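You operate a simulated robot arm through the tools that you are given. There is no shell and no other tool. Be economical: measure what you need, move in short steps, check, and stop when the job is done.

You are at the controls of a simulated two-armed robot. One attempt, no reset.

JOB
Wipe up the spill on the trolley deck with the rag there and put it back.
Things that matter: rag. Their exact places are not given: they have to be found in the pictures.

It is judged by the outcome, as a careful person would: the job done as asked, and still so three seconds after it is handed in. It fails if anything else is knocked over, pushed out of place, dropped, spilled or broken.

ROBOT AND FRAMES
Two 7-joint arms with two-finger parallel grippers on one trunk, on a base that drives. Base frame: it is fixed to the floor where the robot stands at the start and does not move with it; the origin is under the middle of the robot, x ahead of it, y to its left, z up. Units: mm, rad, N and s.
The left shoulder is at the start at [70, 133, 651], the right one opposite. With the tool pointing down near the work surface each hand reaches from about 100 to 640 mm from the robot's upright axis, wherever it stands, measured 20 degrees to its own side. Payload 1.57 kg a hand.
Tool frame (each hand has its own): the origin (TCP) lies between the finger pads and is the grasp point; the fingertips stand 30 mm ahead of it; z points along the fingers, y is the line along which they close. The gripper opens to 80 mm. The fingers are 17 mm wide and 12 mm thick; the gripper's body (40 by 82 mm) begins 80 mm behind the TCP.
Orientation is told as [roll, pitch, yaw] about the base's x, y, z axes, in that order, counted from this pose: with the fingers straight down and closing along the base's y, the tool's x points along the base's -x, its y along +y and its z along -z.

CONTROLS
- The arms move only by the tool arm_command. It takes "left_commands", "right_commands" or both (then of equal length, played together; a hand with none holds still); each is a list of rows, each a list of 7 numbers: the turn, a rotation vector about the tool's x, y, z in rad, then the shift along the tool's x, y, z in mm, then the gripper command, from -1 (shut) to 1 (fully open), values between in proportion. In form: [[rx, ry, rz, x, y, z, fingers], ...]. A call has 1 to 8 rows; each row shifts and turns the commanded pose from where the row before left it, along the tool's axes as they then stand. A row lasts 0.2 s, in which the tool goes at most 50 mm and 0.15 rad; a call with a longer step from one row to the next is refused whole, and so is a gripper value outside its range. A pose out of reach is approached as far as the arm can. The call stops where the force on the tool passes 40 N (or 10 N more than at its start, if that is more) or the arm is blocked; 0.2 s more then pass. Each finger travels about 153 mm/s and halts on what it meets, pressing with about 36 N; the grip force reading is that of the motor and also rises with nothing between the fingers. The clock runs only during rows and for 0.2 s after the last one: add rows that do not move to give the fingers time. It gives the time, the measured TCP pose, the force on the tool (base axes), the opening and the grip force at its end, in the units of the frame above (readings bear some noise).
- Cameras (640 x 400 px; columns grow to the right, rows downward): "scene" is now at [126.3, -13.8, 864]; the picture's right is [-0.18, -0.98, 0.00], its down [-0.71, 0.13, -0.69] and it looks along [0.68, -0.13, -0.72] (base axes); focal length 295 px, centre (320, 200). "left" rides on the left gripper at [72, 7, -122] in its tool frame; the picture's right is [-0.09, 1.00, 0.00], its down [-0.84, -0.08, -0.54] and it looks along [-0.54, -0.05, 0.84] (tool axes); focal length 238 px, centre (320, 200). "right" rides on the right gripper at [72, -7, -122] in its tool frame; the picture's right is [0.09, 1.00, 0.00], its down [-0.84, 0.08, -0.54] and it looks along [-0.54, 0.05, 0.84] (tool axes); focal length 238 px, centre (320, 200).
- grab_frame(camera): a new picture of that camera. No time passes.
- raise_lower(by): slides the trunk up (or, below 0, down) by that many mm; the arms and the scene camera ride with it, the base frame stays. It gives what a move gives, with no picture.
- base_move(legs): drives the robot by 1 to 6 legs, each [ahead, left, turn to the left] in mm, mm and rad, along the robot's own axes; the way and the turn of a leg run together, so that a leg with both is an arc; at most 1500 mm and 3.142 rad a leg. The arms and the cameras ride along, it lands a little off, and it stops where it bumps. It gives what a move gives.
- aim_head(pan, tilt): turns the head with the scene camera to pan (to the left, within 1.501 rad either way) and tilt (down, from -0.506 to 1.204), counted from straight ahead of the robot. It gives what a move gives.
- measure_at(camera, pixels): for up to 12 pixels [column, row] of the newest picture of that camera ("zoom" is the newest enlarged one), the place [x, y, z] in the base frame of the surface seen there, good to about 3 mm. No time passes.
- enlarge(camera, box): a new picture of the part [left, top, right, bottom] of that camera's present view, enlarged. No time passes.
- close_job(): hands the job in; it is judged then, once.

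Work in short steps. Measure before you move; look again where a grasp or a placing could have gone wrong, and mend it. You have 80 turns and 70 pictures in all, those below and enlarged ones among them. Open the grippers and draw the arms clear of the work before you hand the job in, unless the task says otherwise; then end with one line.

The tools are called as a command line: name --argument value ..., lists and objects as JSON in quotes. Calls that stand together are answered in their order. arm_command: Moves the arms, as the interface text tells. Its arguments: {"type":"object","properties":{"left_commands":{"type":"array","items":{"type":"array","items":{"type":"number"}}},"right_commands":{"type":"array","items":{"type":"array","items":{"type":"number"}}}},"required":[]} The other tools are called the same way: raise_lower (by) slides the trunk up or down; base_move (legs) drives the base; aim_head (pan, tilt) turns the head that bears the scene camera; grab_frame (camera) takes a picture; measure_at (camera, pixels) gives the place of the surface under pixels of a picture; enlarge (camera, box) takes an enlarged picture of a part of a camera's view; close_job () hands the job in.

At the start:

```text
time_s: 0.0
left_tool_pos: [387.4, 38.6, 592.4]
left_ee_rot: [-0.001, 0.002, 0.0]
left_wrist_force: [0.5, -1.4, -0.1]
left_width: 80.2
left_grasp_force: 0.0
right_tool_pos: [414.6, -276.7, 531.9]
right_ee_rot: [0.002, 0.001, 0.002]
right_wrist_force: [0.7, 0.7, 0.1]
right_width: 79.9
right_grasp_force: 0.0
trunk travel left (down, up): [-225.0, 715.0]
robot x, y, heading: [1.0, -1.5, -0.001]
head pan, tilt: [-0.182, 0.803]
```

scene: 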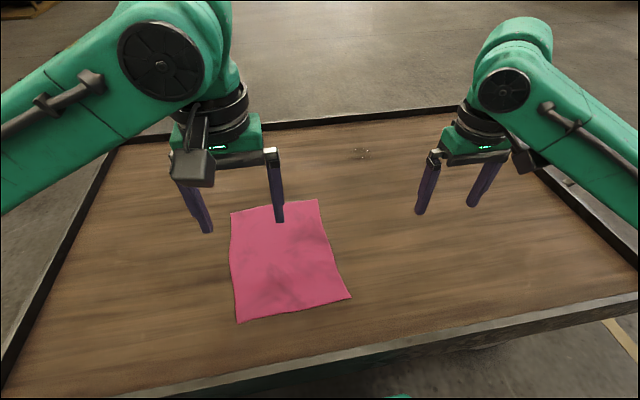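
right: 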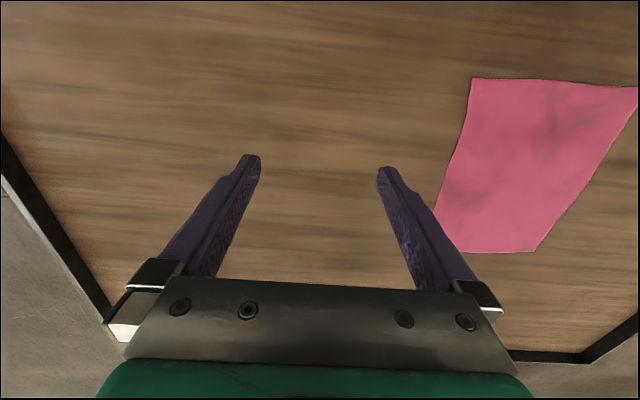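
left: 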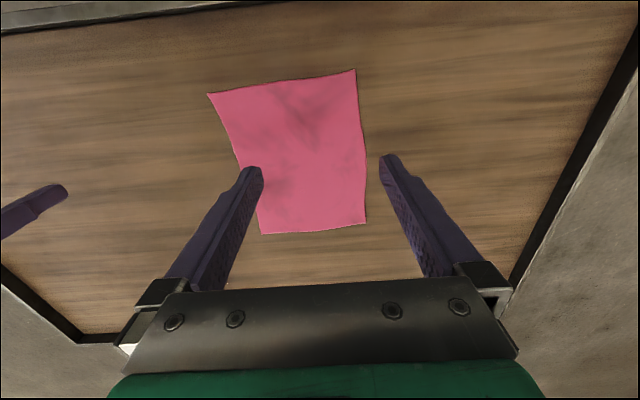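

The rag lies at about (285,260) in the scene; a faint mark at (361,153) may be the spill. I enlarge it and measure the rag's corners.

enlarge --camera "scene" --box '[300, 110, 430, 191]'

measure_at --camera "scene" --pixels '[[231, 212], [318, 200], [350, 298], [238, 321], [285, 260], [361, 153], [355, 150], [369, 157], [128, 140], [440, 112], [560, 170], [620, 295]]'

```text
4.92 times, centred on (365, 150) of scene
```

zoom: 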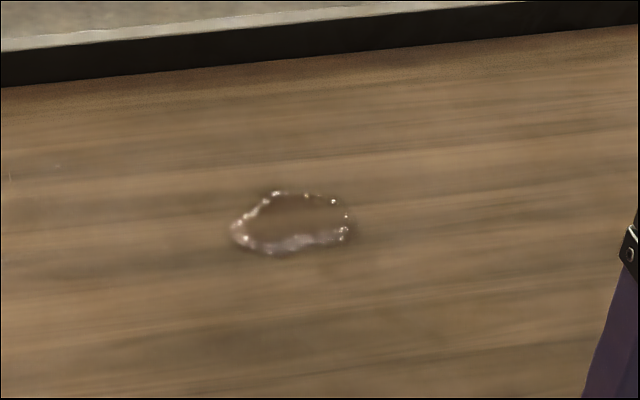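

```text
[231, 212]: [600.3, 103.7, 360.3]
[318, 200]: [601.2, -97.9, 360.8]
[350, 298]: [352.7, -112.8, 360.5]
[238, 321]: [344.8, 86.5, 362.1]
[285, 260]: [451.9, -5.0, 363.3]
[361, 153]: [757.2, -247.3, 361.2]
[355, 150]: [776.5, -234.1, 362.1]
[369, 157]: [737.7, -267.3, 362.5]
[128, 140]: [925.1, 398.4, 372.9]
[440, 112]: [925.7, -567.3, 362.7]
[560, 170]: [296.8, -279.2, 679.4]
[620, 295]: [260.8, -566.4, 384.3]
```

The spill is around (757,-247,361) and the rag spans x 345–600, y −113–104. The spill is out of reach from here, so I measure the spill's edges and look down at the near side of the trolley.

measure_at --camera "zoom" --pixels '[[232, 225], [350, 225], [290, 190], [285, 255], [290, 222], [300, 40], [300, 62], [300, 20]]'

aim_head --pan 0.0 --tilt 1.2

grab_frame --camera "scene"

```text
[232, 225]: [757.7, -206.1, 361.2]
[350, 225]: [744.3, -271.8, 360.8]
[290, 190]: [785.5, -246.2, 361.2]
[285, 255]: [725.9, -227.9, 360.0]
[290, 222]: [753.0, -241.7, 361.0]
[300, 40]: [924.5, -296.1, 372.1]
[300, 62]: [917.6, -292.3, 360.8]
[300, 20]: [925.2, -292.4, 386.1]
```

```text
time_s: 0.9
left_tool_pos: [387.8, 37.9, 591.3]
left_ee_rot: [-0.001, 0.0, 0.0]
left_wrist_force: [-0.1, 0.7, -0.2]
left_width: 79.8
left_grasp_force: 0.1
right_tool_pos: [414.2, -277.3, 531.6]
right_ee_rot: [0.0, 0.001, 0.002]
right_wrist_force: [0.8, -0.1, 0.1]
right_width: 80.0
right_grasp_force: 0.0
trunk travel left (down, up): [-225.0, 715.0]
robot x, y, heading: [-1.8, 2.5, -0.0]
head pan, tilt: [0.0, 1.201]
```

```text
65 pictures are left
```

scene: 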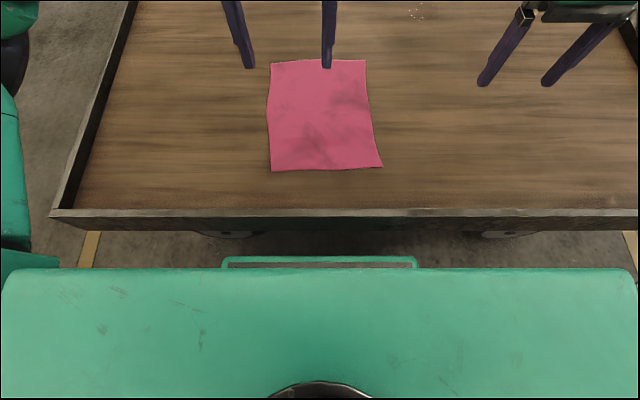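

measure_at --camera "scene" --pixels '[[320, 210], [320, 216], [320, 240], [320, 258], [320, 266], [320, 275], [230, 234], [500, 234], [60, 212], [100, 100], [320, 300], [600, 275]]'

```text
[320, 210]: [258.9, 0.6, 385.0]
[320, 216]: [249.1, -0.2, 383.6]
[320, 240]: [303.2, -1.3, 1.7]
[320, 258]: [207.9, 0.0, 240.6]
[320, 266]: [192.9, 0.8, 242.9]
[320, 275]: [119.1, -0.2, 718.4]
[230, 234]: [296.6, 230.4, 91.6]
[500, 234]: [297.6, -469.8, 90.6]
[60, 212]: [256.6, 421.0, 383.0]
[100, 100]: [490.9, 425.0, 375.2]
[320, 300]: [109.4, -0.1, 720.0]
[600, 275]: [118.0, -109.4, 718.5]
```

The trolley's near edge is at x≈249 and my bumper is at x≈212, so there is no safe way to drive ahead. The right side looks like the way in, so I look there.

aim_head --pan -0.9 --tilt 0.7

grab_frame --camera "scene"

```text
time_s: 2.1
left_tool_pos: [388.2, 39.4, 592.3]
left_ee_rot: [0.0, 0.0, 0.001]
left_wrist_force: [0.0, -0.5, -0.1]
left_width: 79.9
left_grasp_force: 0.0
right_tool_pos: [414.4, -277.1, 531.3]
right_ee_rot: [0.0, -0.001, 0.003]
right_wrist_force: [0.2, 0.6, -0.2]
right_width: 80.2
right_grasp_force: 0.1
trunk travel left (down, up): [-225.0, 715.0]
robot x, y, heading: [0.5, -1.5, -0.001]
head pan, tilt: [-0.901, 0.7]
```

```text
64 pictures are left
```

scene: 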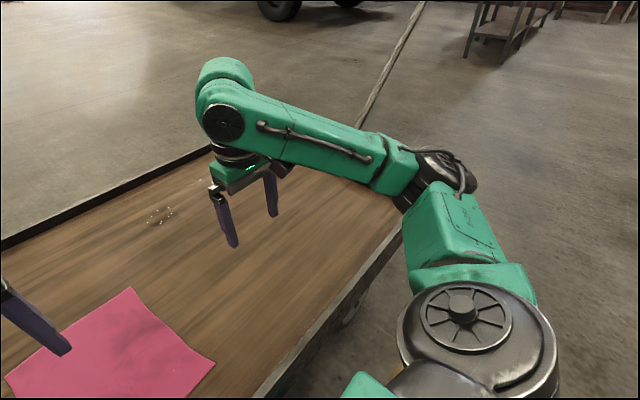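

A pole-like line runs from (425,0) to (355,128). I measure it, the rims and the floor on the right.

measure_at --camera "scene" --pixels '[[423, 5], [400, 45], [375, 90], [357, 126], [395, 240], [330, 335], [300, 360], [345, 310], [480, 100], [600, 200], [500, 55], [200, 155]]'

enlarge --camera "scene" --box '[330, 0, 460, 140]'

```text
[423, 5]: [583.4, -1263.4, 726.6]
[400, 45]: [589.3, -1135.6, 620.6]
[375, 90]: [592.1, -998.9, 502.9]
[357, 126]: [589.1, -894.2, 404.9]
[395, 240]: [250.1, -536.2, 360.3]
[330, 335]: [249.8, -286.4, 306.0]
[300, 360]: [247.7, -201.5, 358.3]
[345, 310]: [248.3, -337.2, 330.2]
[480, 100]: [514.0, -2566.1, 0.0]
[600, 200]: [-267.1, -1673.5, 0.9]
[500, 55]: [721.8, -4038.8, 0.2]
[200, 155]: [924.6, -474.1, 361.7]
```

```text
2.86 times, centred on (395, 70) of scene
```

zoom: 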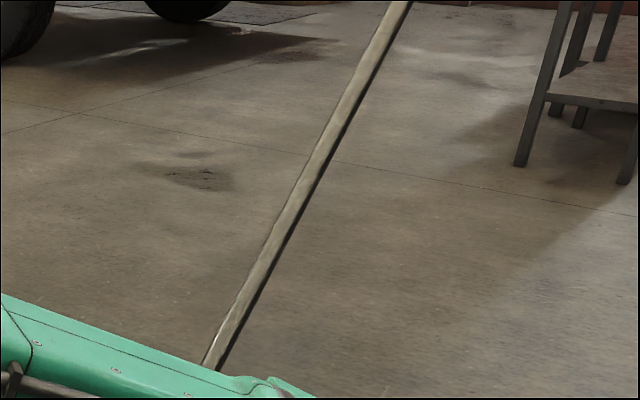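

That is a drawbar, rising to the right at x≈590, so the right side is blocked. I look left for a way round to the far side.

aim_head --pan 0.9 --tilt 0.5

grab_frame --camera "scene"

aim_head --pan 0.0 --tilt 0.3

grab_frame --camera "scene"

```text
time_s: 3.9
left_tool_pos: [386.9, 37.7, 591.7]
left_ee_rot: [0.001, 0.0, 0.0]
left_wrist_force: [0.9, 0.4, -0.3]
left_width: 80.0
left_grasp_force: 0.1
right_tool_pos: [414.3, -277.1, 532.1]
right_ee_rot: [-0.001, 0.001, 0.003]
right_wrist_force: [0.1, -0.7, -0.7]
right_width: 80.2
right_grasp_force: 0.1
trunk travel left (down, up): [-225.0, 715.0]
robot x, y, heading: [1.1, 3.8, 0.001]
head pan, tilt: [0.901, 0.499]
```

```text
62 pictures are left
```

scene: 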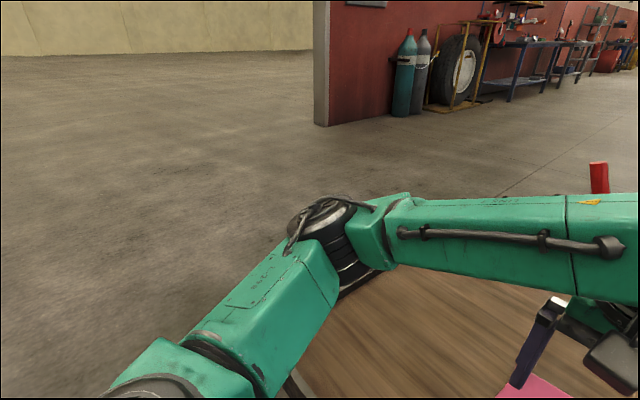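

```text
time_s: 5.1
left_tool_pos: [387.3, 37.0, 592.2]
left_ee_rot: [0.0, 0.0, 0.003]
left_wrist_force: [0.8, 0.3, 0.4]
left_width: 80.1
left_grasp_force: 0.1
right_tool_pos: [414.8, -278.3, 532.0]
right_ee_rot: [-0.001, 0.001, 0.003]
right_wrist_force: [0.2, 0.2, -0.3]
right_width: 80.0
right_grasp_force: 0.0
trunk travel left (down, up): [-225.0, 715.0]
robot x, y, heading: [-0.4, 1.7, -0.002]
head pan, tilt: [0.0, 0.3]
```

```text
61 pictures are left
```

scene: 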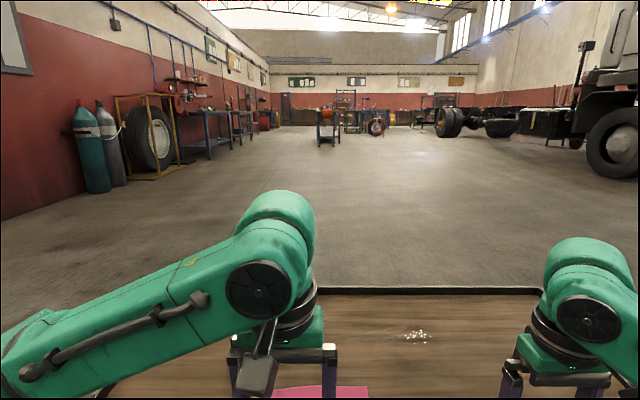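

The far floor is clear, but a red thing shows at (598,178) on the left side. I move the left arm aside, which also clears the rag, and look again.

arm_command --left_commands '[[0, 0, 0, 15, 40, -15, 1], [0, 0, 0, 15, 40, -15, 1], [0, 0, 0, 15, 40, -15, 1], [0, 0, 0, 15, 40, -15, 1], [0, 0, 0, 15, 40, -15, 1]]'

aim_head --pan 0.5 --tilt 0.5

grab_frame --camera "scene"

```text
time_s: 6.3
left_tool_pos: [315.2, 236.7, 664.7]
left_ee_rot: [-0.001, 0.003, -0.003]
left_wrist_force: [0.4, 0.4, -0.9]
left_width: 79.9
left_grasp_force: 0.1
right_tool_pos: [413.8, -276.3, 531.6]
right_ee_rot: [-0.002, 0.001, 0.003]
right_wrist_force: [-0.4, -0.1, 0.5]
right_width: 80.0
right_grasp_force: 0.0
trunk travel left (down, up): [-225.0, 715.0]
robot x, y, heading: [-3.8, -0.9, 0.001]
head pan, tilt: [0.0, 0.3]
```

```text
time_s: 7.2
left_tool_pos: [314.8, 237.4, 665.8]
left_ee_rot: [-0.001, -0.001, 0.0]
left_wrist_force: [0.5, 0.3, -0.6]
left_width: 80.2
left_grasp_force: 0.0
right_tool_pos: [414.4, -276.1, 531.5]
right_ee_rot: [0.0, -0.001, 0.003]
right_wrist_force: [0.0, -0.2, -0.7]
right_width: 80.1
right_grasp_force: 0.1
trunk travel left (down, up): [-225.0, 715.0]
robot x, y, heading: [0.5, 2.0, 0.0]
head pan, tilt: [0.499, 0.499]
```

```text
60 pictures are left
```

scene: 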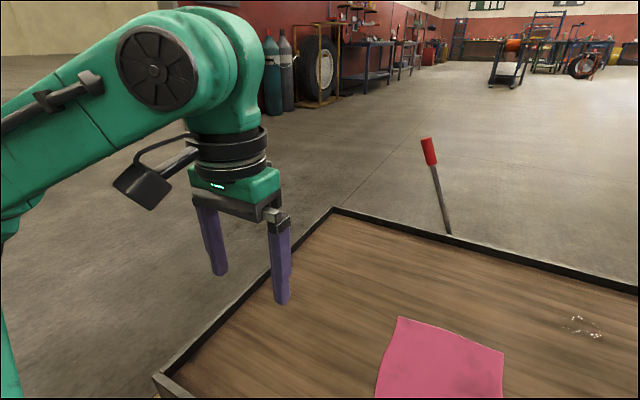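

measure_at --camera "scene" --pixels '[[428, 145], [432, 163], [440, 195], [447, 228], [335, 210], [170, 385], [350, 190], [320, 150]]'

enlarge --camera "scene" --box '[370, 120, 530, 260]'

```text
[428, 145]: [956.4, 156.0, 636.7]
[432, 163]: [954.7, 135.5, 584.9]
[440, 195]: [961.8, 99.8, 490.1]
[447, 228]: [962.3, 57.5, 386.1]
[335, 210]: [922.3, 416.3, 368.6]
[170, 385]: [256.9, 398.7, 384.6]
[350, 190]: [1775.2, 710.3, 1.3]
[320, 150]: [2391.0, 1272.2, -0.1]
```

```text
2.86 times, centred on (450, 190) of scene
```

zoom: 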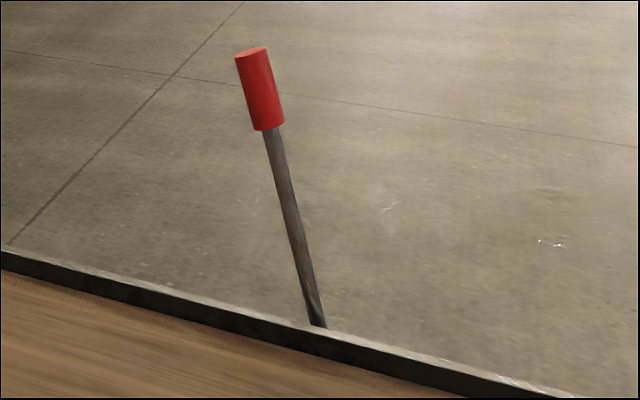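

A brake lever stands on the far side (x≈958, y≈57–160), so I will stand there at y≈−400 and come round by the clear left. First I move the right hand above the rag's centre (475,−5).

arm_command --right_commands '[[0, 0, 0, -8.7, 38.9, 10, 1], [0, 0, 0, -8.7, 38.9, 10, 1], [0, 0, 0, -8.7, 38.9, 10, 1], [0, 0, 0, -8.7, 38.9, 10, 1], [0, 0, 0, -8.7, 38.9, 10, 1], [0, 0, 0, -8.7, 38.9, 10, 1], [0, 0, 0, -8.7, 38.9, 10, 1]]'

grab_frame --camera "right"

```text
time_s: 8.8
left_tool_pos: [314.6, 237.6, 665.7]
left_ee_rot: [0.001, 0.0, 0.0]
left_wrist_force: [0.0, -0.5, 0.1]
left_width: 80.0
left_grasp_force: 0.1
right_tool_pos: [472.7, -2.9, 462.9]
right_ee_rot: [-0.002, -0.001, 0.001]
right_wrist_force: [-0.2, 0.3, 0.2]
right_width: 79.9
right_grasp_force: 0.1
trunk travel left (down, up): [-225.0, 715.0]
robot x, y, heading: [3.8, 0.4, 0.003]
head pan, tilt: [0.499, 0.499]
```

```text
58 pictures are left
```

right: 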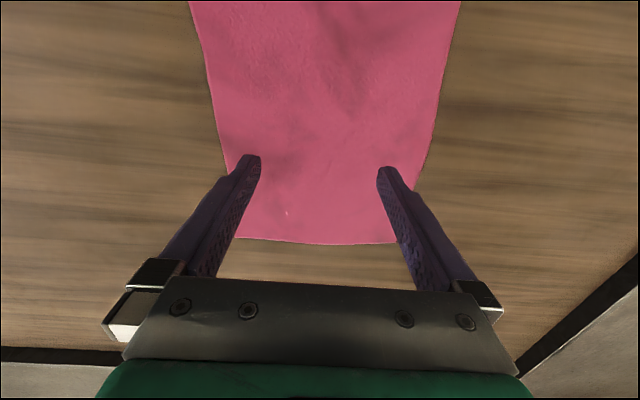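

The hand is above the rag's centre at z 463. I lower it 71 mm in small steps so the tips just meet the rag.

arm_command --right_commands '[[0, 0, 0, 0, 0, 25, 1], [0, 0, 0, 0, 0, 25, 1], [0, 0, 0, 0, 0, 15, 1], [0, 0, 0, 0, 0, 5, 1], [0, 0, 0, 0, 0, 3, 1]]'

```text
time_s: 10.0
left_tool_pos: [313.9, 236.2, 666.2]
left_ee_rot: [0.001, -0.002, -0.001]
left_wrist_force: [-0.2, -1.1, -1.1]
left_width: 80.0
left_grasp_force: 0.1
right_tool_pos: [474.8, -3.8, 392.0]
right_ee_rot: [0.001, -0.003, 0.002]
right_wrist_force: [-1.5, -2.1, 11.7]
right_width: 80.3
right_grasp_force: 0.0
trunk travel left (down, up): [-225.0, 715.0]
robot x, y, heading: [2.5, 4.0, 0.001]
head pan, tilt: [0.499, 0.499]
```

The tips touch with 11.7 N, so I close the fingers to gather a fold.

arm_command --right_commands '[[0, 0, 0, 0, 0, 0, 0.3], [0, 0, 0, 0, 0, 0, -0.4], [0, 0, 0, 0, 0, 0, -1], [0, 0, 0, 0, 0, 0, -1], [0, 0, 0, 0, 0, 0, -1]]'

grab_frame --camera "right"

```text
time_s: 11.2
left_tool_pos: [314.0, 237.1, 667.0]
left_ee_rot: [0.001, -0.002, -0.001]
left_wrist_force: [0.2, 0.3, -0.7]
left_width: 80.0
left_grasp_force: 0.0
right_tool_pos: [473.8, -3.4, 390.3]
right_ee_rot: [0.001, -0.003, 0.002]
right_wrist_force: [1.6, 1.2, 18.7]
right_width: 3.0
right_grasp_force: 24.8
trunk travel left (down, up): [-225.0, 715.0]
robot x, y, heading: [-1.8, -2.6, -0.006]
head pan, tilt: [0.499, 0.499]
```

```text
57 pictures are left
```

right: 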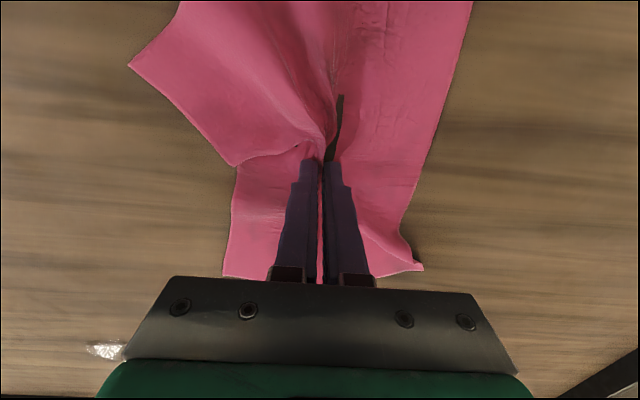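

The rag is gathered with a 3 mm fold between the fingers at (323,170). I lift it.

arm_command --right_commands '[[0, 0, 0, 0, 0, -25, -1], [0, 0, 0, 0, 0, -35, -1], [0, 0, 0, 0, 0, -40, -1], [0, 0, 0, 5, 0, -40, -1], [0, 0, 0, 10, -10, -40, -1], [0, 0, 0, 20, -20, -35, -1], [0, 0, 0, 20, -30, -25, -1]]'

aim_head --pan 0.0 --tilt 0.8

grab_frame --camera "scene"

```text
time_s: 12.8
left_tool_pos: [314.6, 236.2, 667.1]
left_ee_rot: [0.0, 0.001, 0.001]
left_wrist_force: [-0.2, -0.4, 0.0]
left_width: 80.1
left_grasp_force: 0.0
right_tool_pos: [418.6, -64.9, 629.1]
right_ee_rot: [0.0, 0.002, 0.001]
right_wrist_force: [0.4, 0.3, -0.6]
right_width: 3.1
right_grasp_force: 24.4
trunk travel left (down, up): [-225.0, 715.0]
robot x, y, heading: [0.5, 0.5, 0.003]
head pan, tilt: [0.499, 0.499]
```

```text
time_s: 13.7
left_tool_pos: [314.5, 236.3, 665.4]
left_ee_rot: [0.001, -0.001, 0.0]
left_wrist_force: [-0.3, -0.7, 0.5]
left_width: 79.9
left_grasp_force: 0.1
right_tool_pos: [418.6, -64.4, 628.1]
right_ee_rot: [0.001, 0.0, 0.002]
right_wrist_force: [0.5, -0.4, -0.8]
right_width: 2.9
right_grasp_force: 24.2
trunk travel left (down, up): [-225.0, 715.0]
robot x, y, heading: [1.2, -1.5, -0.005]
head pan, tilt: [0.0, 0.799]
```

```text
56 pictures are left
```

scene: 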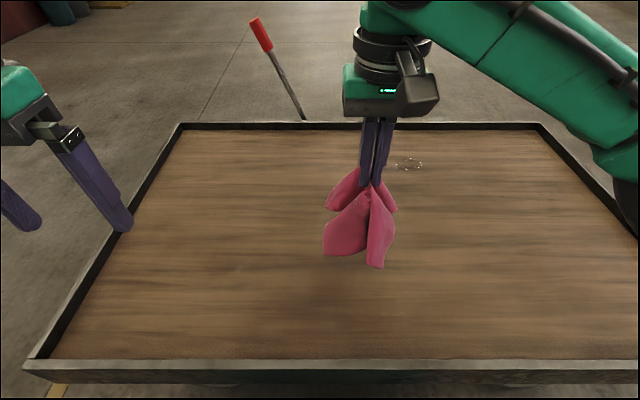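

The rag is held securely. Before driving I check the floor to the left.

aim_head --pan 1.4 --tilt 0.5

grab_frame --camera "scene"

```text
time_s: 15.2
left_tool_pos: [315.6, 237.5, 665.3]
left_ee_rot: [0.001, -0.001, 0.001]
left_wrist_force: [0.0, 0.0, -0.6]
left_width: 79.9
left_grasp_force: 0.1
right_tool_pos: [418.9, -64.6, 626.9]
right_ee_rot: [-0.001, 0.001, 0.001]
right_wrist_force: [-0.4, 0.1, -0.5]
right_width: 3.1
right_grasp_force: 23.8
trunk travel left (down, up): [-225.0, 715.0]
robot x, y, heading: [2.2, 2.3, 0.003]
head pan, tilt: [1.4, 0.499]
```

```text
55 pictures are left
```

scene: 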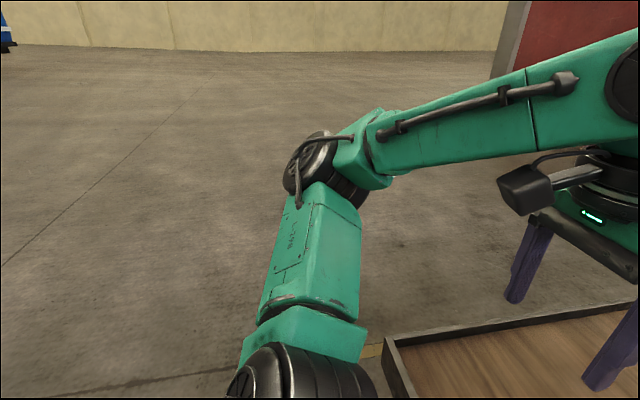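

The floor on the left is clear. I back off 150 mm and slide left 1050 mm.

base_move --legs '[[-150, 0, 0], [0, 1050, 0]]'

aim_head --pan 0.0 --tilt 0.6

grab_frame --camera "scene"

```text
time_s: 21.6
left_tool_pos: [153.5, 1274.6, 665.2]
left_ee_rot: [-0.001, -0.002, 0.016]
left_wrist_force: [0.3, 0.2, -0.3]
left_width: 80.1
left_grasp_force: 0.0
right_tool_pos: [260.2, 975.2, 628.0]
right_ee_rot: [-0.001, 0.0, 0.017]
right_wrist_force: [0.5, 0.9, -0.4]
right_width: 3.2
right_grasp_force: 24.6
trunk travel left (down, up): [-225.0, 715.0]
robot x, y, heading: [-154.0, 1034.1, 0.012]
head pan, tilt: [1.4, 0.499]
```

```text
time_s: 23.1
left_tool_pos: [152.6, 1275.6, 666.5]
left_ee_rot: [0.001, -0.001, 0.013]
left_wrist_force: [-0.4, -0.3, -0.5]
left_width: 80.2
left_grasp_force: 0.0
right_tool_pos: [261.8, 975.0, 627.7]
right_ee_rot: [0.0, -0.001, 0.016]
right_wrist_force: [0.3, -0.3, 0.4]
right_width: 3.3
right_grasp_force: 24.0
trunk travel left (down, up): [-225.0, 715.0]
robot x, y, heading: [-158.6, 1031.7, 0.017]
head pan, tilt: [0.0, 0.6]
```

```text
54 pictures are left
```

scene: 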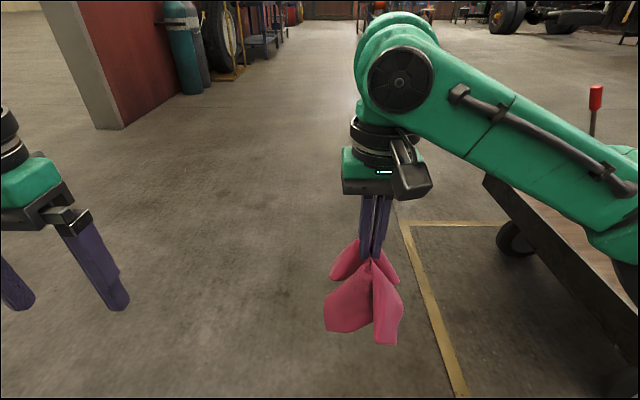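

Floor tape and open lane ahead; I check the wall corner, bottle and my elbow against the trolley rim.

measure_at --camera "scene" --pixels '[[110, 127], [190, 90], [232, 78], [630, 230], [485, 180], [600, 90], [636, 170], [300, 70]]'

```text
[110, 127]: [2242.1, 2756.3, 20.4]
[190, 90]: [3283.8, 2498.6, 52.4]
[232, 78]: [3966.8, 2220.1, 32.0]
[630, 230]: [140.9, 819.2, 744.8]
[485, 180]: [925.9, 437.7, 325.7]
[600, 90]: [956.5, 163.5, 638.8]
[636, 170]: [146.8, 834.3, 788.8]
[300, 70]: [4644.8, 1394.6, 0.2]
```

All clear. I drive ahead to x≈1600, then slide right to y≈−400.

base_move --legs '[[0, 0, -0.015], [1450, 0, 0], [300, 0, 0], [0, -1430, 0]]'

aim_head --pan 0.0 --tilt 0.7

grab_frame --camera "scene"

```text
time_s: 39.1
left_tool_pos: [1911.6, -179.7, 665.6]
left_ee_rot: [0.001, -0.002, 0.008]
left_wrist_force: [-0.3, 0.5, -0.6]
left_width: 79.9
left_grasp_force: 0.0
right_tool_pos: [2018.8, -479.0, 628.4]
right_ee_rot: [0.0, 0.0, 0.01]
right_wrist_force: [-0.4, -0.1, -0.8]
right_width: 3.1
right_grasp_force: 24.2
trunk travel left (down, up): [-225.0, 715.0]
robot x, y, heading: [1598.8, -420.0, 0.011]
head pan, tilt: [0.0, 0.6]
```

```text
time_s: 39.8
left_tool_pos: [1911.4, -178.5, 665.6]
left_ee_rot: [0.0, -0.001, 0.009]
left_wrist_force: [0.0, -0.7, -0.3]
left_width: 80.1
left_grasp_force: 0.1
right_tool_pos: [2017.3, -478.8, 627.2]
right_ee_rot: [0.0, -0.001, 0.012]
right_wrist_force: [-0.6, 0.1, -0.5]
right_width: 3.2
right_grasp_force: 23.9
trunk travel left (down, up): [-225.0, 715.0]
robot x, y, heading: [1601.2, -421.7, 0.007]
head pan, tilt: [0.0, 0.7]
```

```text
53 pictures are left
```

scene: 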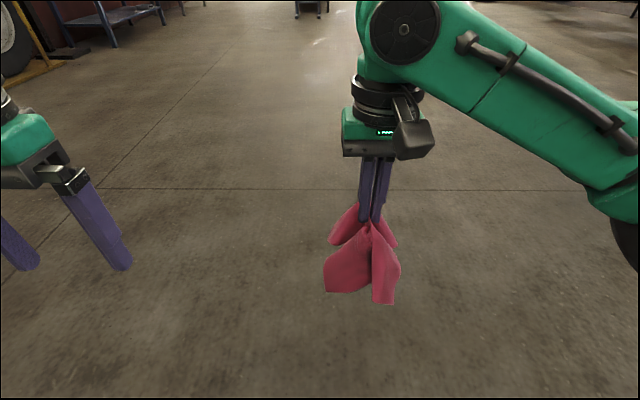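

Clear all round; I turn half round to face the trolley.

base_move --legs '[[0, 0, 3.132]]'

grab_frame --camera "scene"

```text
time_s: 47.4
left_tool_pos: [1271.4, -638.4, 666.3]
left_ee_rot: [0.002, -0.001, 3.086]
left_wrist_force: [-0.5, -0.3, -0.2]
left_width: 80.0
left_grasp_force: 0.0
right_tool_pos: [1184.3, -330.4, 628.4]
right_ee_rot: [0.001, 0.001, 3.089]
right_wrist_force: [0.2, 0.4, -0.7]
right_width: 2.9
right_grasp_force: 24.3
trunk travel left (down, up): [-225.0, 715.0]
robot x, y, heading: [1600.5, -417.2, 3.087]
head pan, tilt: [0.0, 0.7]
```

```text
52 pictures are left
```

scene: 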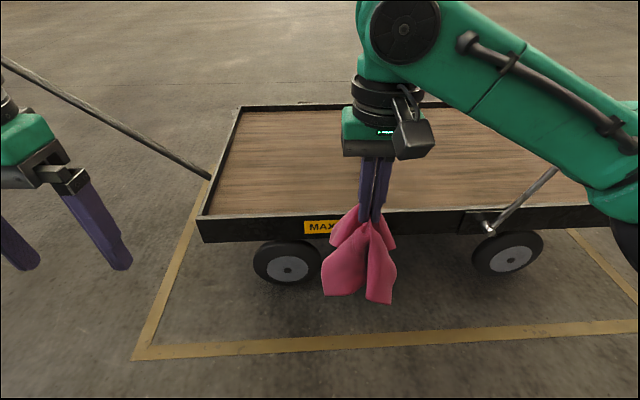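

The far side is ahead, with the lever foot near (490,225). I measure the rim, lever, wheels and my elbow.

measure_at --camera "scene" --pixels '[[490, 226], [520, 200], [555, 170], [205, 217], [320, 222], [255, 262], [287, 275], [630, 210], [600, 130], [210, 178], [60, 90]]'

```text
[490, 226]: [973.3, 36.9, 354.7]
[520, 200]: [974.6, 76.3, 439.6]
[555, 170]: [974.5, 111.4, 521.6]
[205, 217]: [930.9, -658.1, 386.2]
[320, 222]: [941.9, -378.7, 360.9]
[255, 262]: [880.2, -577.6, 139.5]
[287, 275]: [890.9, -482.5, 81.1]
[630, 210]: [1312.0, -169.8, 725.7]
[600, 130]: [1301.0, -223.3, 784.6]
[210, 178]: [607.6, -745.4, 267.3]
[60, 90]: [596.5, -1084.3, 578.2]
```

The elbow will stay about 200 mm from the lever. I straighten, shift 40 mm away from the lever and drive ahead 300 mm, then check.

base_move --legs '[[0, 0, 0.055], [0, 40, 0], [300, 0, 0]]'

grab_frame --camera "scene"

```text
time_s: 50.3
left_tool_pos: [987.4, -695.0, 665.4]
left_ee_rot: [0.0, 0.0, 3.141]
left_wrist_force: [0.0, 0.2, 0.1]
left_width: 79.7
left_grasp_force: 0.0
right_tool_pos: [884.0, -393.1, 628.5]
right_ee_rot: [0.0, 0.0, -3.141]
right_wrist_force: [0.4, 0.4, -0.6]
right_width: 2.9
right_grasp_force: 24.2
trunk travel left (down, up): [-225.0, 715.0]
robot x, y, heading: [1301.7, -455.5, 3.145]
head pan, tilt: [0.0, 0.7]
```

```text
51 pictures are left
```

scene: 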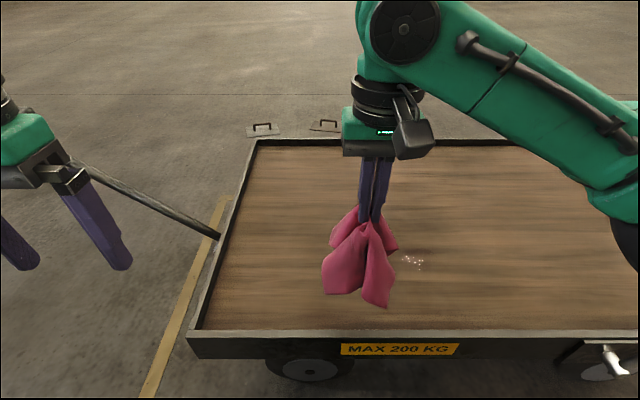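

The spill is at (413,262), now about 586 mm away. I drive 80 mm more and measure the spill again.

base_move --legs '[[80, 0, 0]]'

aim_head --pan -0.3 --tilt 0.8

grab_frame --camera "scene"

```text
time_s: 51.4
left_tool_pos: [908.2, -695.3, 665.4]
left_ee_rot: [0.0, 0.003, 3.142]
left_wrist_force: [0.5, -0.3, 0.1]
left_width: 80.1
left_grasp_force: 0.1
right_tool_pos: [804.4, -394.1, 628.1]
right_ee_rot: [-0.001, 0.002, -3.142]
right_wrist_force: [-0.3, -0.3, 0.4]
right_width: 3.1
right_grasp_force: 24.7
trunk travel left (down, up): [-225.0, 715.0]
robot x, y, heading: [1222.1, -455.8, 3.142]
head pan, tilt: [0.0, 0.7]
```

```text
time_s: 52.2
left_tool_pos: [909.4, -695.6, 665.8]
left_ee_rot: [-0.001, 0.001, 3.142]
left_wrist_force: [-0.4, -0.7, 0.6]
left_width: 79.9
left_grasp_force: 0.1
right_tool_pos: [805.2, -394.8, 627.6]
right_ee_rot: [-0.003, 0.0, -3.14]
right_wrist_force: [-0.7, 0.1, 1.1]
right_width: 2.7
right_grasp_force: 24.5
trunk travel left (down, up): [-225.0, 715.0]
robot x, y, heading: [1222.2, -455.1, 3.141]
head pan, tilt: [-0.3, 0.799]
```

```text
50 pictures are left
```

scene: 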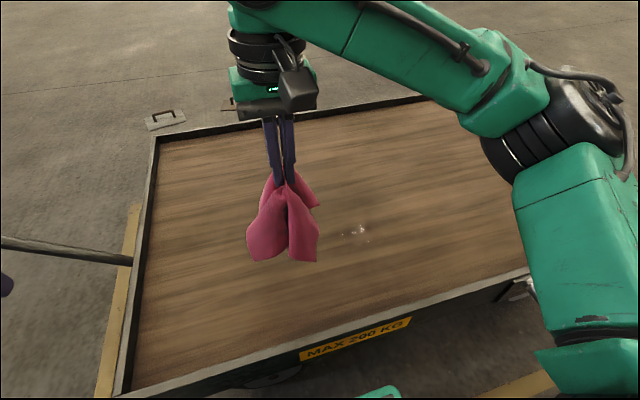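

The lever's top is hidden behind my right elbow. I measure the elbow, and enlarge the spill to measure it.

measure_at --camera "scene" --pixels '[[500, 150], [520, 180], [620, 130], [550, 340], [510, 290], [520, 210]]'

enlarge --camera "scene" --box '[300, 190, 420, 265]'

measure_at --camera "zoom" --pixels '[[320, 220], [220, 235], [380, 220], [320, 180], [320, 270]]'

```text
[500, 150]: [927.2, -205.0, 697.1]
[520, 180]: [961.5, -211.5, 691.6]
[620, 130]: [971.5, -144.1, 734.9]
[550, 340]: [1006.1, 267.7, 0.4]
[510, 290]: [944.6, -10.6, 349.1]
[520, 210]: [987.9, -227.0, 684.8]
```

```text
5.33 times, centred on (360, 228) of scene
```

zoom: 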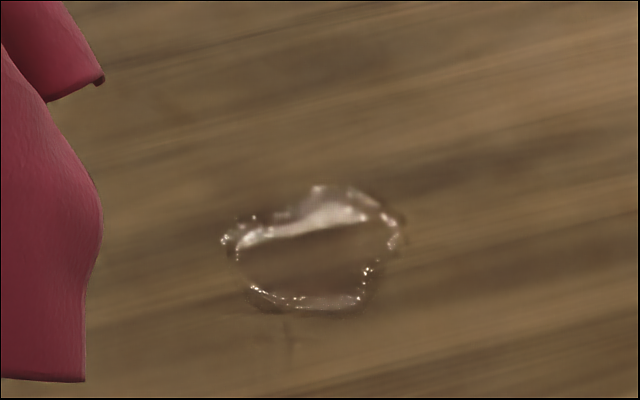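

```text
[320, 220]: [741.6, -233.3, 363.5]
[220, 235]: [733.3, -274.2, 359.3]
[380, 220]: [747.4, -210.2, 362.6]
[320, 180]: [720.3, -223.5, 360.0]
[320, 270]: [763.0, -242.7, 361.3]
```

The spill spans x 720–787, y −275…−205, and the elbow is far from the lever. I move the rag above the spill's centre (753,−241).

arm_command --right_commands '[[0, 0, 0, -10, -31, 15, -1], [0, 0, 0, -10, -31, 20, -1], [0, 0, 0, -10, -31, 20, -1], [0, 0, 0, -11, -31, 20, -1], [0, 0, 0, -11, -30, 20, -1]]'

grab_frame --camera "scene"

```text
time_s: 53.4
left_tool_pos: [909.4, -695.3, 665.8]
left_ee_rot: [0.0, 0.001, 3.142]
left_wrist_force: [0.5, 0.4, -0.2]
left_width: 80.0
left_grasp_force: 0.1
right_tool_pos: [752.0, -240.6, 532.9]
right_ee_rot: [0.0, 0.001, -3.139]
right_wrist_force: [0.2, -0.1, 0.4]
right_width: 3.0
right_grasp_force: 24.3
trunk travel left (down, up): [-225.0, 715.0]
robot x, y, heading: [1225.2, -458.6, 3.14]
head pan, tilt: [-0.3, 0.799]
```

```text
48 pictures are left
```

scene: 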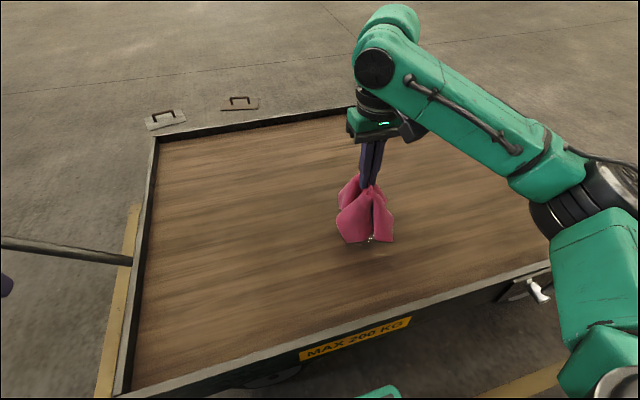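

The rag hangs right over the spill, with the tips at z≈503. I lower it gently to z≈397.

arm_command --right_commands '[[0, 0, 0, 0, 0, 30, -1], [0, 0, 0, 0, 0, 30, -1], [0, 0, 0, 0, 0, 30, -1], [0, 0, 0, 0, 0, 25, -1], [0, 0, 0, 0, 0, 15, -1], [0, 0, 0, 0, 0, 6, -1]]'

grab_frame --camera "right"

enlarge --camera "scene" --box '[270, 150, 470, 275]'

```text
time_s: 54.8
left_tool_pos: [908.1, -695.0, 667.0]
left_ee_rot: [-0.001, 0.001, 3.141]
left_wrist_force: [-0.4, -0.4, -0.3]
left_width: 80.2
left_grasp_force: 0.0
right_tool_pos: [752.2, -238.7, 397.3]
right_ee_rot: [0.0, -0.001, -3.141]
right_wrist_force: [0.0, -0.6, 0.3]
right_width: 3.0
right_grasp_force: 24.3
trunk travel left (down, up): [-225.0, 715.0]
robot x, y, heading: [1223.1, -455.6, 3.14]
head pan, tilt: [-0.3, 0.799]
```

```text
47 pictures are left
```

right: 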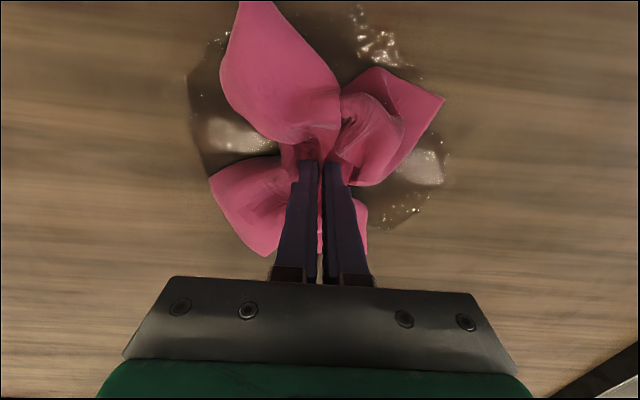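

```text
3.20 times, centred on (370, 212) of scene
```

zoom: 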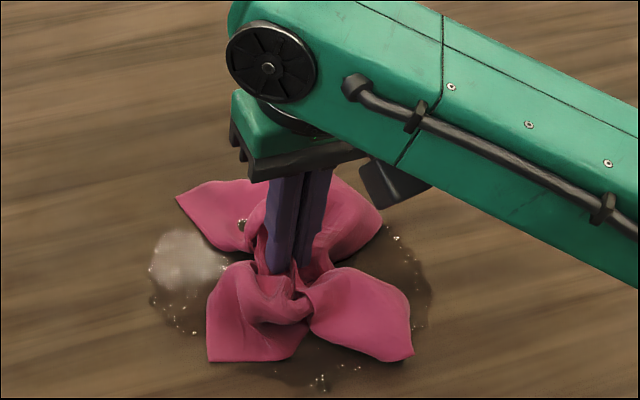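

The wet patch is larger than the rag bundle here. I measure its edges in the wrist picture.

measure_at --camera "right" --pixels '[[188, 90], [220, 35], [375, 25], [440, 110], [440, 180], [385, 228], [205, 170], [360, 8]]'

```text
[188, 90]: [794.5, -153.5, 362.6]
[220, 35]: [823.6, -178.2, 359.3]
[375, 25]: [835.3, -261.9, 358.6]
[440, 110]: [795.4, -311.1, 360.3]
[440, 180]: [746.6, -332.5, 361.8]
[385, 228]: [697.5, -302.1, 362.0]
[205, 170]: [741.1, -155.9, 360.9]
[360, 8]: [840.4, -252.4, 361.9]
```

The wet area is now about x 695–840, y −335…−155. I press a little lower and circle, starting with a few short strokes, then look at the effect.

arm_command --right_commands '[[0, 0, 0, 0, 0, 3, -1], [0, 0, 0, 40, 0, 0, -1], [0, 0, 0, 30, 0, 0, -1], [0, 0, 0, 0, 40, 0, -1], [0, 0, 0, -40, 20, 0, -1], [0, 0, 0, -40, 0, 0, -1], [0, 0, 0, -40, -20, 0, -1], [0, 0, 0, 0, -40, 0, -1]]'

grab_frame --camera "right"

enlarge --camera "scene" --box '[270, 150, 470, 275]'

```text
time_s: 56.6
left_tool_pos: [908.3, -694.9, 665.2]
left_ee_rot: [0.0, -0.002, -3.142]
left_wrist_force: [-0.3, 0.1, 0.3]
left_width: 80.1
left_grasp_force: 0.1
right_tool_pos: [701.4, -239.9, 394.0]
right_ee_rot: [-0.001, 0.0, -3.139]
right_wrist_force: [0.4, -1.4, 0.0]
right_width: 2.9
right_grasp_force: 24.5
trunk travel left (down, up): [-225.0, 715.0]
robot x, y, heading: [1224.5, -456.4, 3.141]
head pan, tilt: [-0.3, 0.799]
```

```text
45 pictures are left
```

right: 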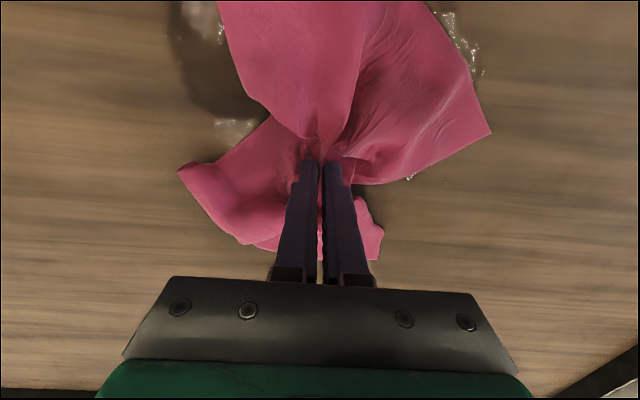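

```text
3.20 times, centred on (370, 212) of scene
```

zoom: 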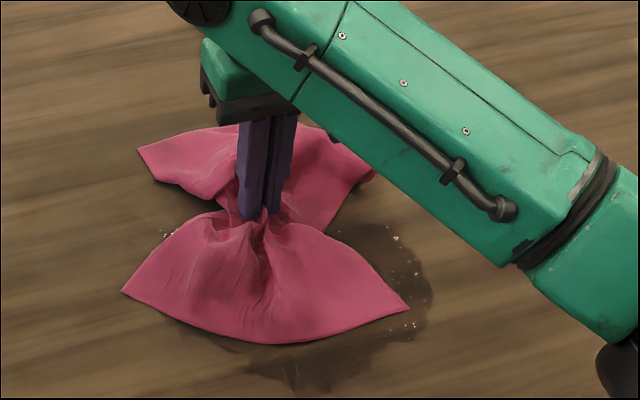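

The rag has spread and glides well; the wet patch remains at the near-left and near-right (scene zoom (400,280), (300,370)). I continue with broad strokes over the whole patch.

arm_command --right_commands '[[0, 0, 0, 0, -40, 0, -1], [0, 0, 0, 40, -30, 0, -1], [0, 0, 0, 40, 0, 0, -1], [0, 0, 0, 40, 0, 0, -1], [0, 0, 0, 20, 40, 0, -1], [0, 0, 0, 0, 45, 0, -1], [0, 0, 0, 0, 45, 0, -1], [0, 0, 0, -40, 10, 0, -1]]'

arm_command --right_commands '[[0, 0, 0, -40, 0, 0, -1], [0, 0, 0, -40, -10, 0, -1], [0, 0, 0, -20, -40, 0, -1], [0, 0, 0, 20, -40, 0, -1], [0, 0, 0, 40, -20, 0, -1], [0, 0, 0, 40, 10, 0, -1], [0, 0, 0, 20, 30, 0, -1], [0, 0, 0, 0, 35, 0, -1]]'

grab_frame --camera "right"

enlarge --camera "scene" --box '[270, 150, 470, 275]'

```text
time_s: 58.4
left_tool_pos: [908.4, -693.6, 665.7]
left_ee_rot: [0.0, 0.002, 3.142]
left_wrist_force: [0.0, -0.5, 0.7]
left_width: 80.1
left_grasp_force: 0.1
right_tool_pos: [801.4, -310.5, 395.8]
right_ee_rot: [-0.002, 0.001, -3.141]
right_wrist_force: [-0.1, -0.4, 0.1]
right_width: 2.6
right_grasp_force: 24.3
trunk travel left (down, up): [-225.0, 715.0]
robot x, y, heading: [1218.3, -461.5, 3.147]
head pan, tilt: [-0.3, 0.799]
```

```text
time_s: 60.2
left_tool_pos: [909.1, -695.9, 665.4]
left_ee_rot: [-0.002, 0.0, 3.144]
left_wrist_force: [0.7, 0.8, -0.3]
left_width: 80.0
left_grasp_force: 0.1
right_tool_pos: [822.4, -274.2, 394.7]
right_ee_rot: [-0.002, 0.0, 3.141]
right_wrist_force: [0.2, 0.5, -0.3]
right_width: 2.9
right_grasp_force: 24.5
trunk travel left (down, up): [-225.0, 715.0]
robot x, y, heading: [1222.8, -458.1, 3.139]
head pan, tilt: [-0.3, 0.799]
```

```text
43 pictures are left
```

right: 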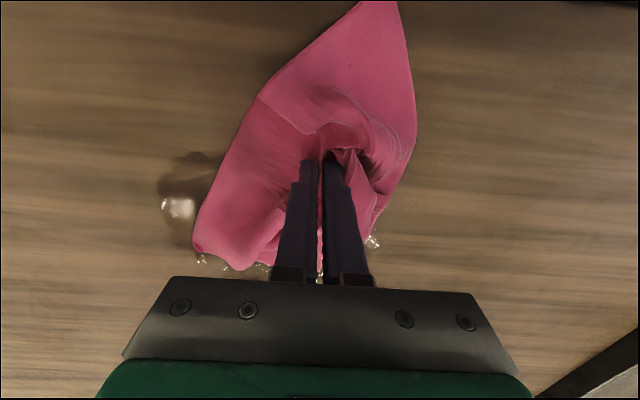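

```text
3.20 times, centred on (370, 212) of scene
```

zoom: 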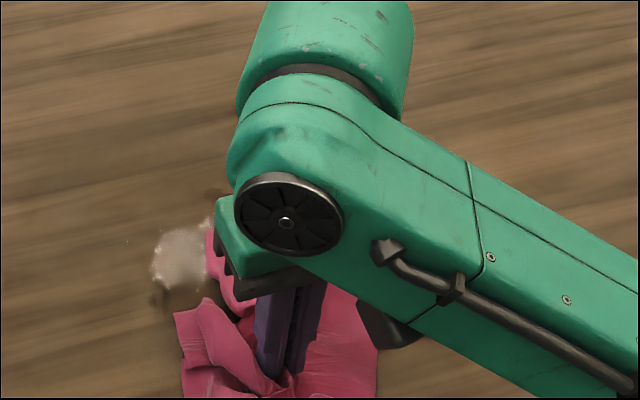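

The patch is being wiped away. I lift the rag and shift it toward the robot to see what is left.

arm_command --right_commands '[[0, 0, 0, 0, 0, -40, -1], [0, 0, 0, 0, 30, -45, -1], [0, 0, 0, 0, 40, -45, -1], [0, 0, 0, 0, 40, -20, -1]]'

enlarge --camera "scene" --box '[270, 150, 470, 275]'

```text
refused: row 2 steps farther than a row can; nothing moved
```

```text
3.20 times, centred on (370, 212) of scene
```

zoom: 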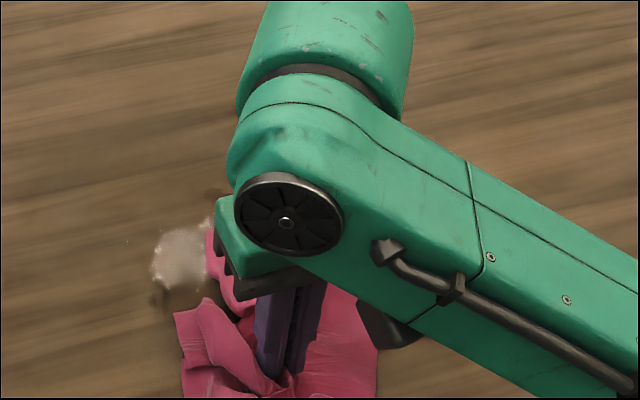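

The move was refused because a row was too long; I repeat it with shorter steps.

arm_command --right_commands '[[0, 0, 0, 0, 0, -40, -1], [0, 0, 0, 0, 20, -40, -1], [0, 0, 0, 0, 30, -35, -1], [0, 0, 0, 0, 35, -30, -1], [0, 0, 0, 0, 35, 0, -1]]'

enlarge --camera "scene" --box '[270, 150, 470, 275]'

```text
time_s: 61.4
left_tool_pos: [908.6, -694.4, 665.7]
left_ee_rot: [0.001, -0.001, 3.141]
left_wrist_force: [0.3, 0.2, 0.3]
left_width: 79.8
left_grasp_force: 0.0
right_tool_pos: [821.5, -394.4, 539.5]
right_ee_rot: [-0.003, 0.001, 3.142]
right_wrist_force: [-0.4, -0.7, 0.2]
right_width: 2.9
right_grasp_force: 24.2
trunk travel left (down, up): [-225.0, 715.0]
robot x, y, heading: [1228.3, -457.2, 3.142]
head pan, tilt: [-0.3, 0.799]
```

```text
3.20 times, centred on (370, 212) of scene
```

zoom: 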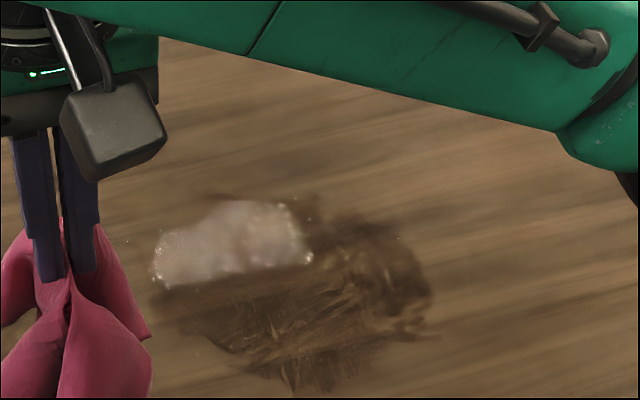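

A glossy patch remains at zoom (235,240), and a smeared film around (330,310). I measure both.

measure_at --camera "zoom" --pixels '[[155, 260], [235, 240], [305, 230], [240, 205], [250, 272], [300, 385], [430, 290], [200, 330], [380, 220], [330, 310]]'

```text
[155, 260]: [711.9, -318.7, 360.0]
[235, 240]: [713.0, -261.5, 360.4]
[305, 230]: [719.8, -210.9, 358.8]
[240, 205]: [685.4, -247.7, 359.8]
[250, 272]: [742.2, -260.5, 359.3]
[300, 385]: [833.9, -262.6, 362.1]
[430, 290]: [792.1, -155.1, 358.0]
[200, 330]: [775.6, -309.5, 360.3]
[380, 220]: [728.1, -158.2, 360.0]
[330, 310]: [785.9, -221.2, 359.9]
```

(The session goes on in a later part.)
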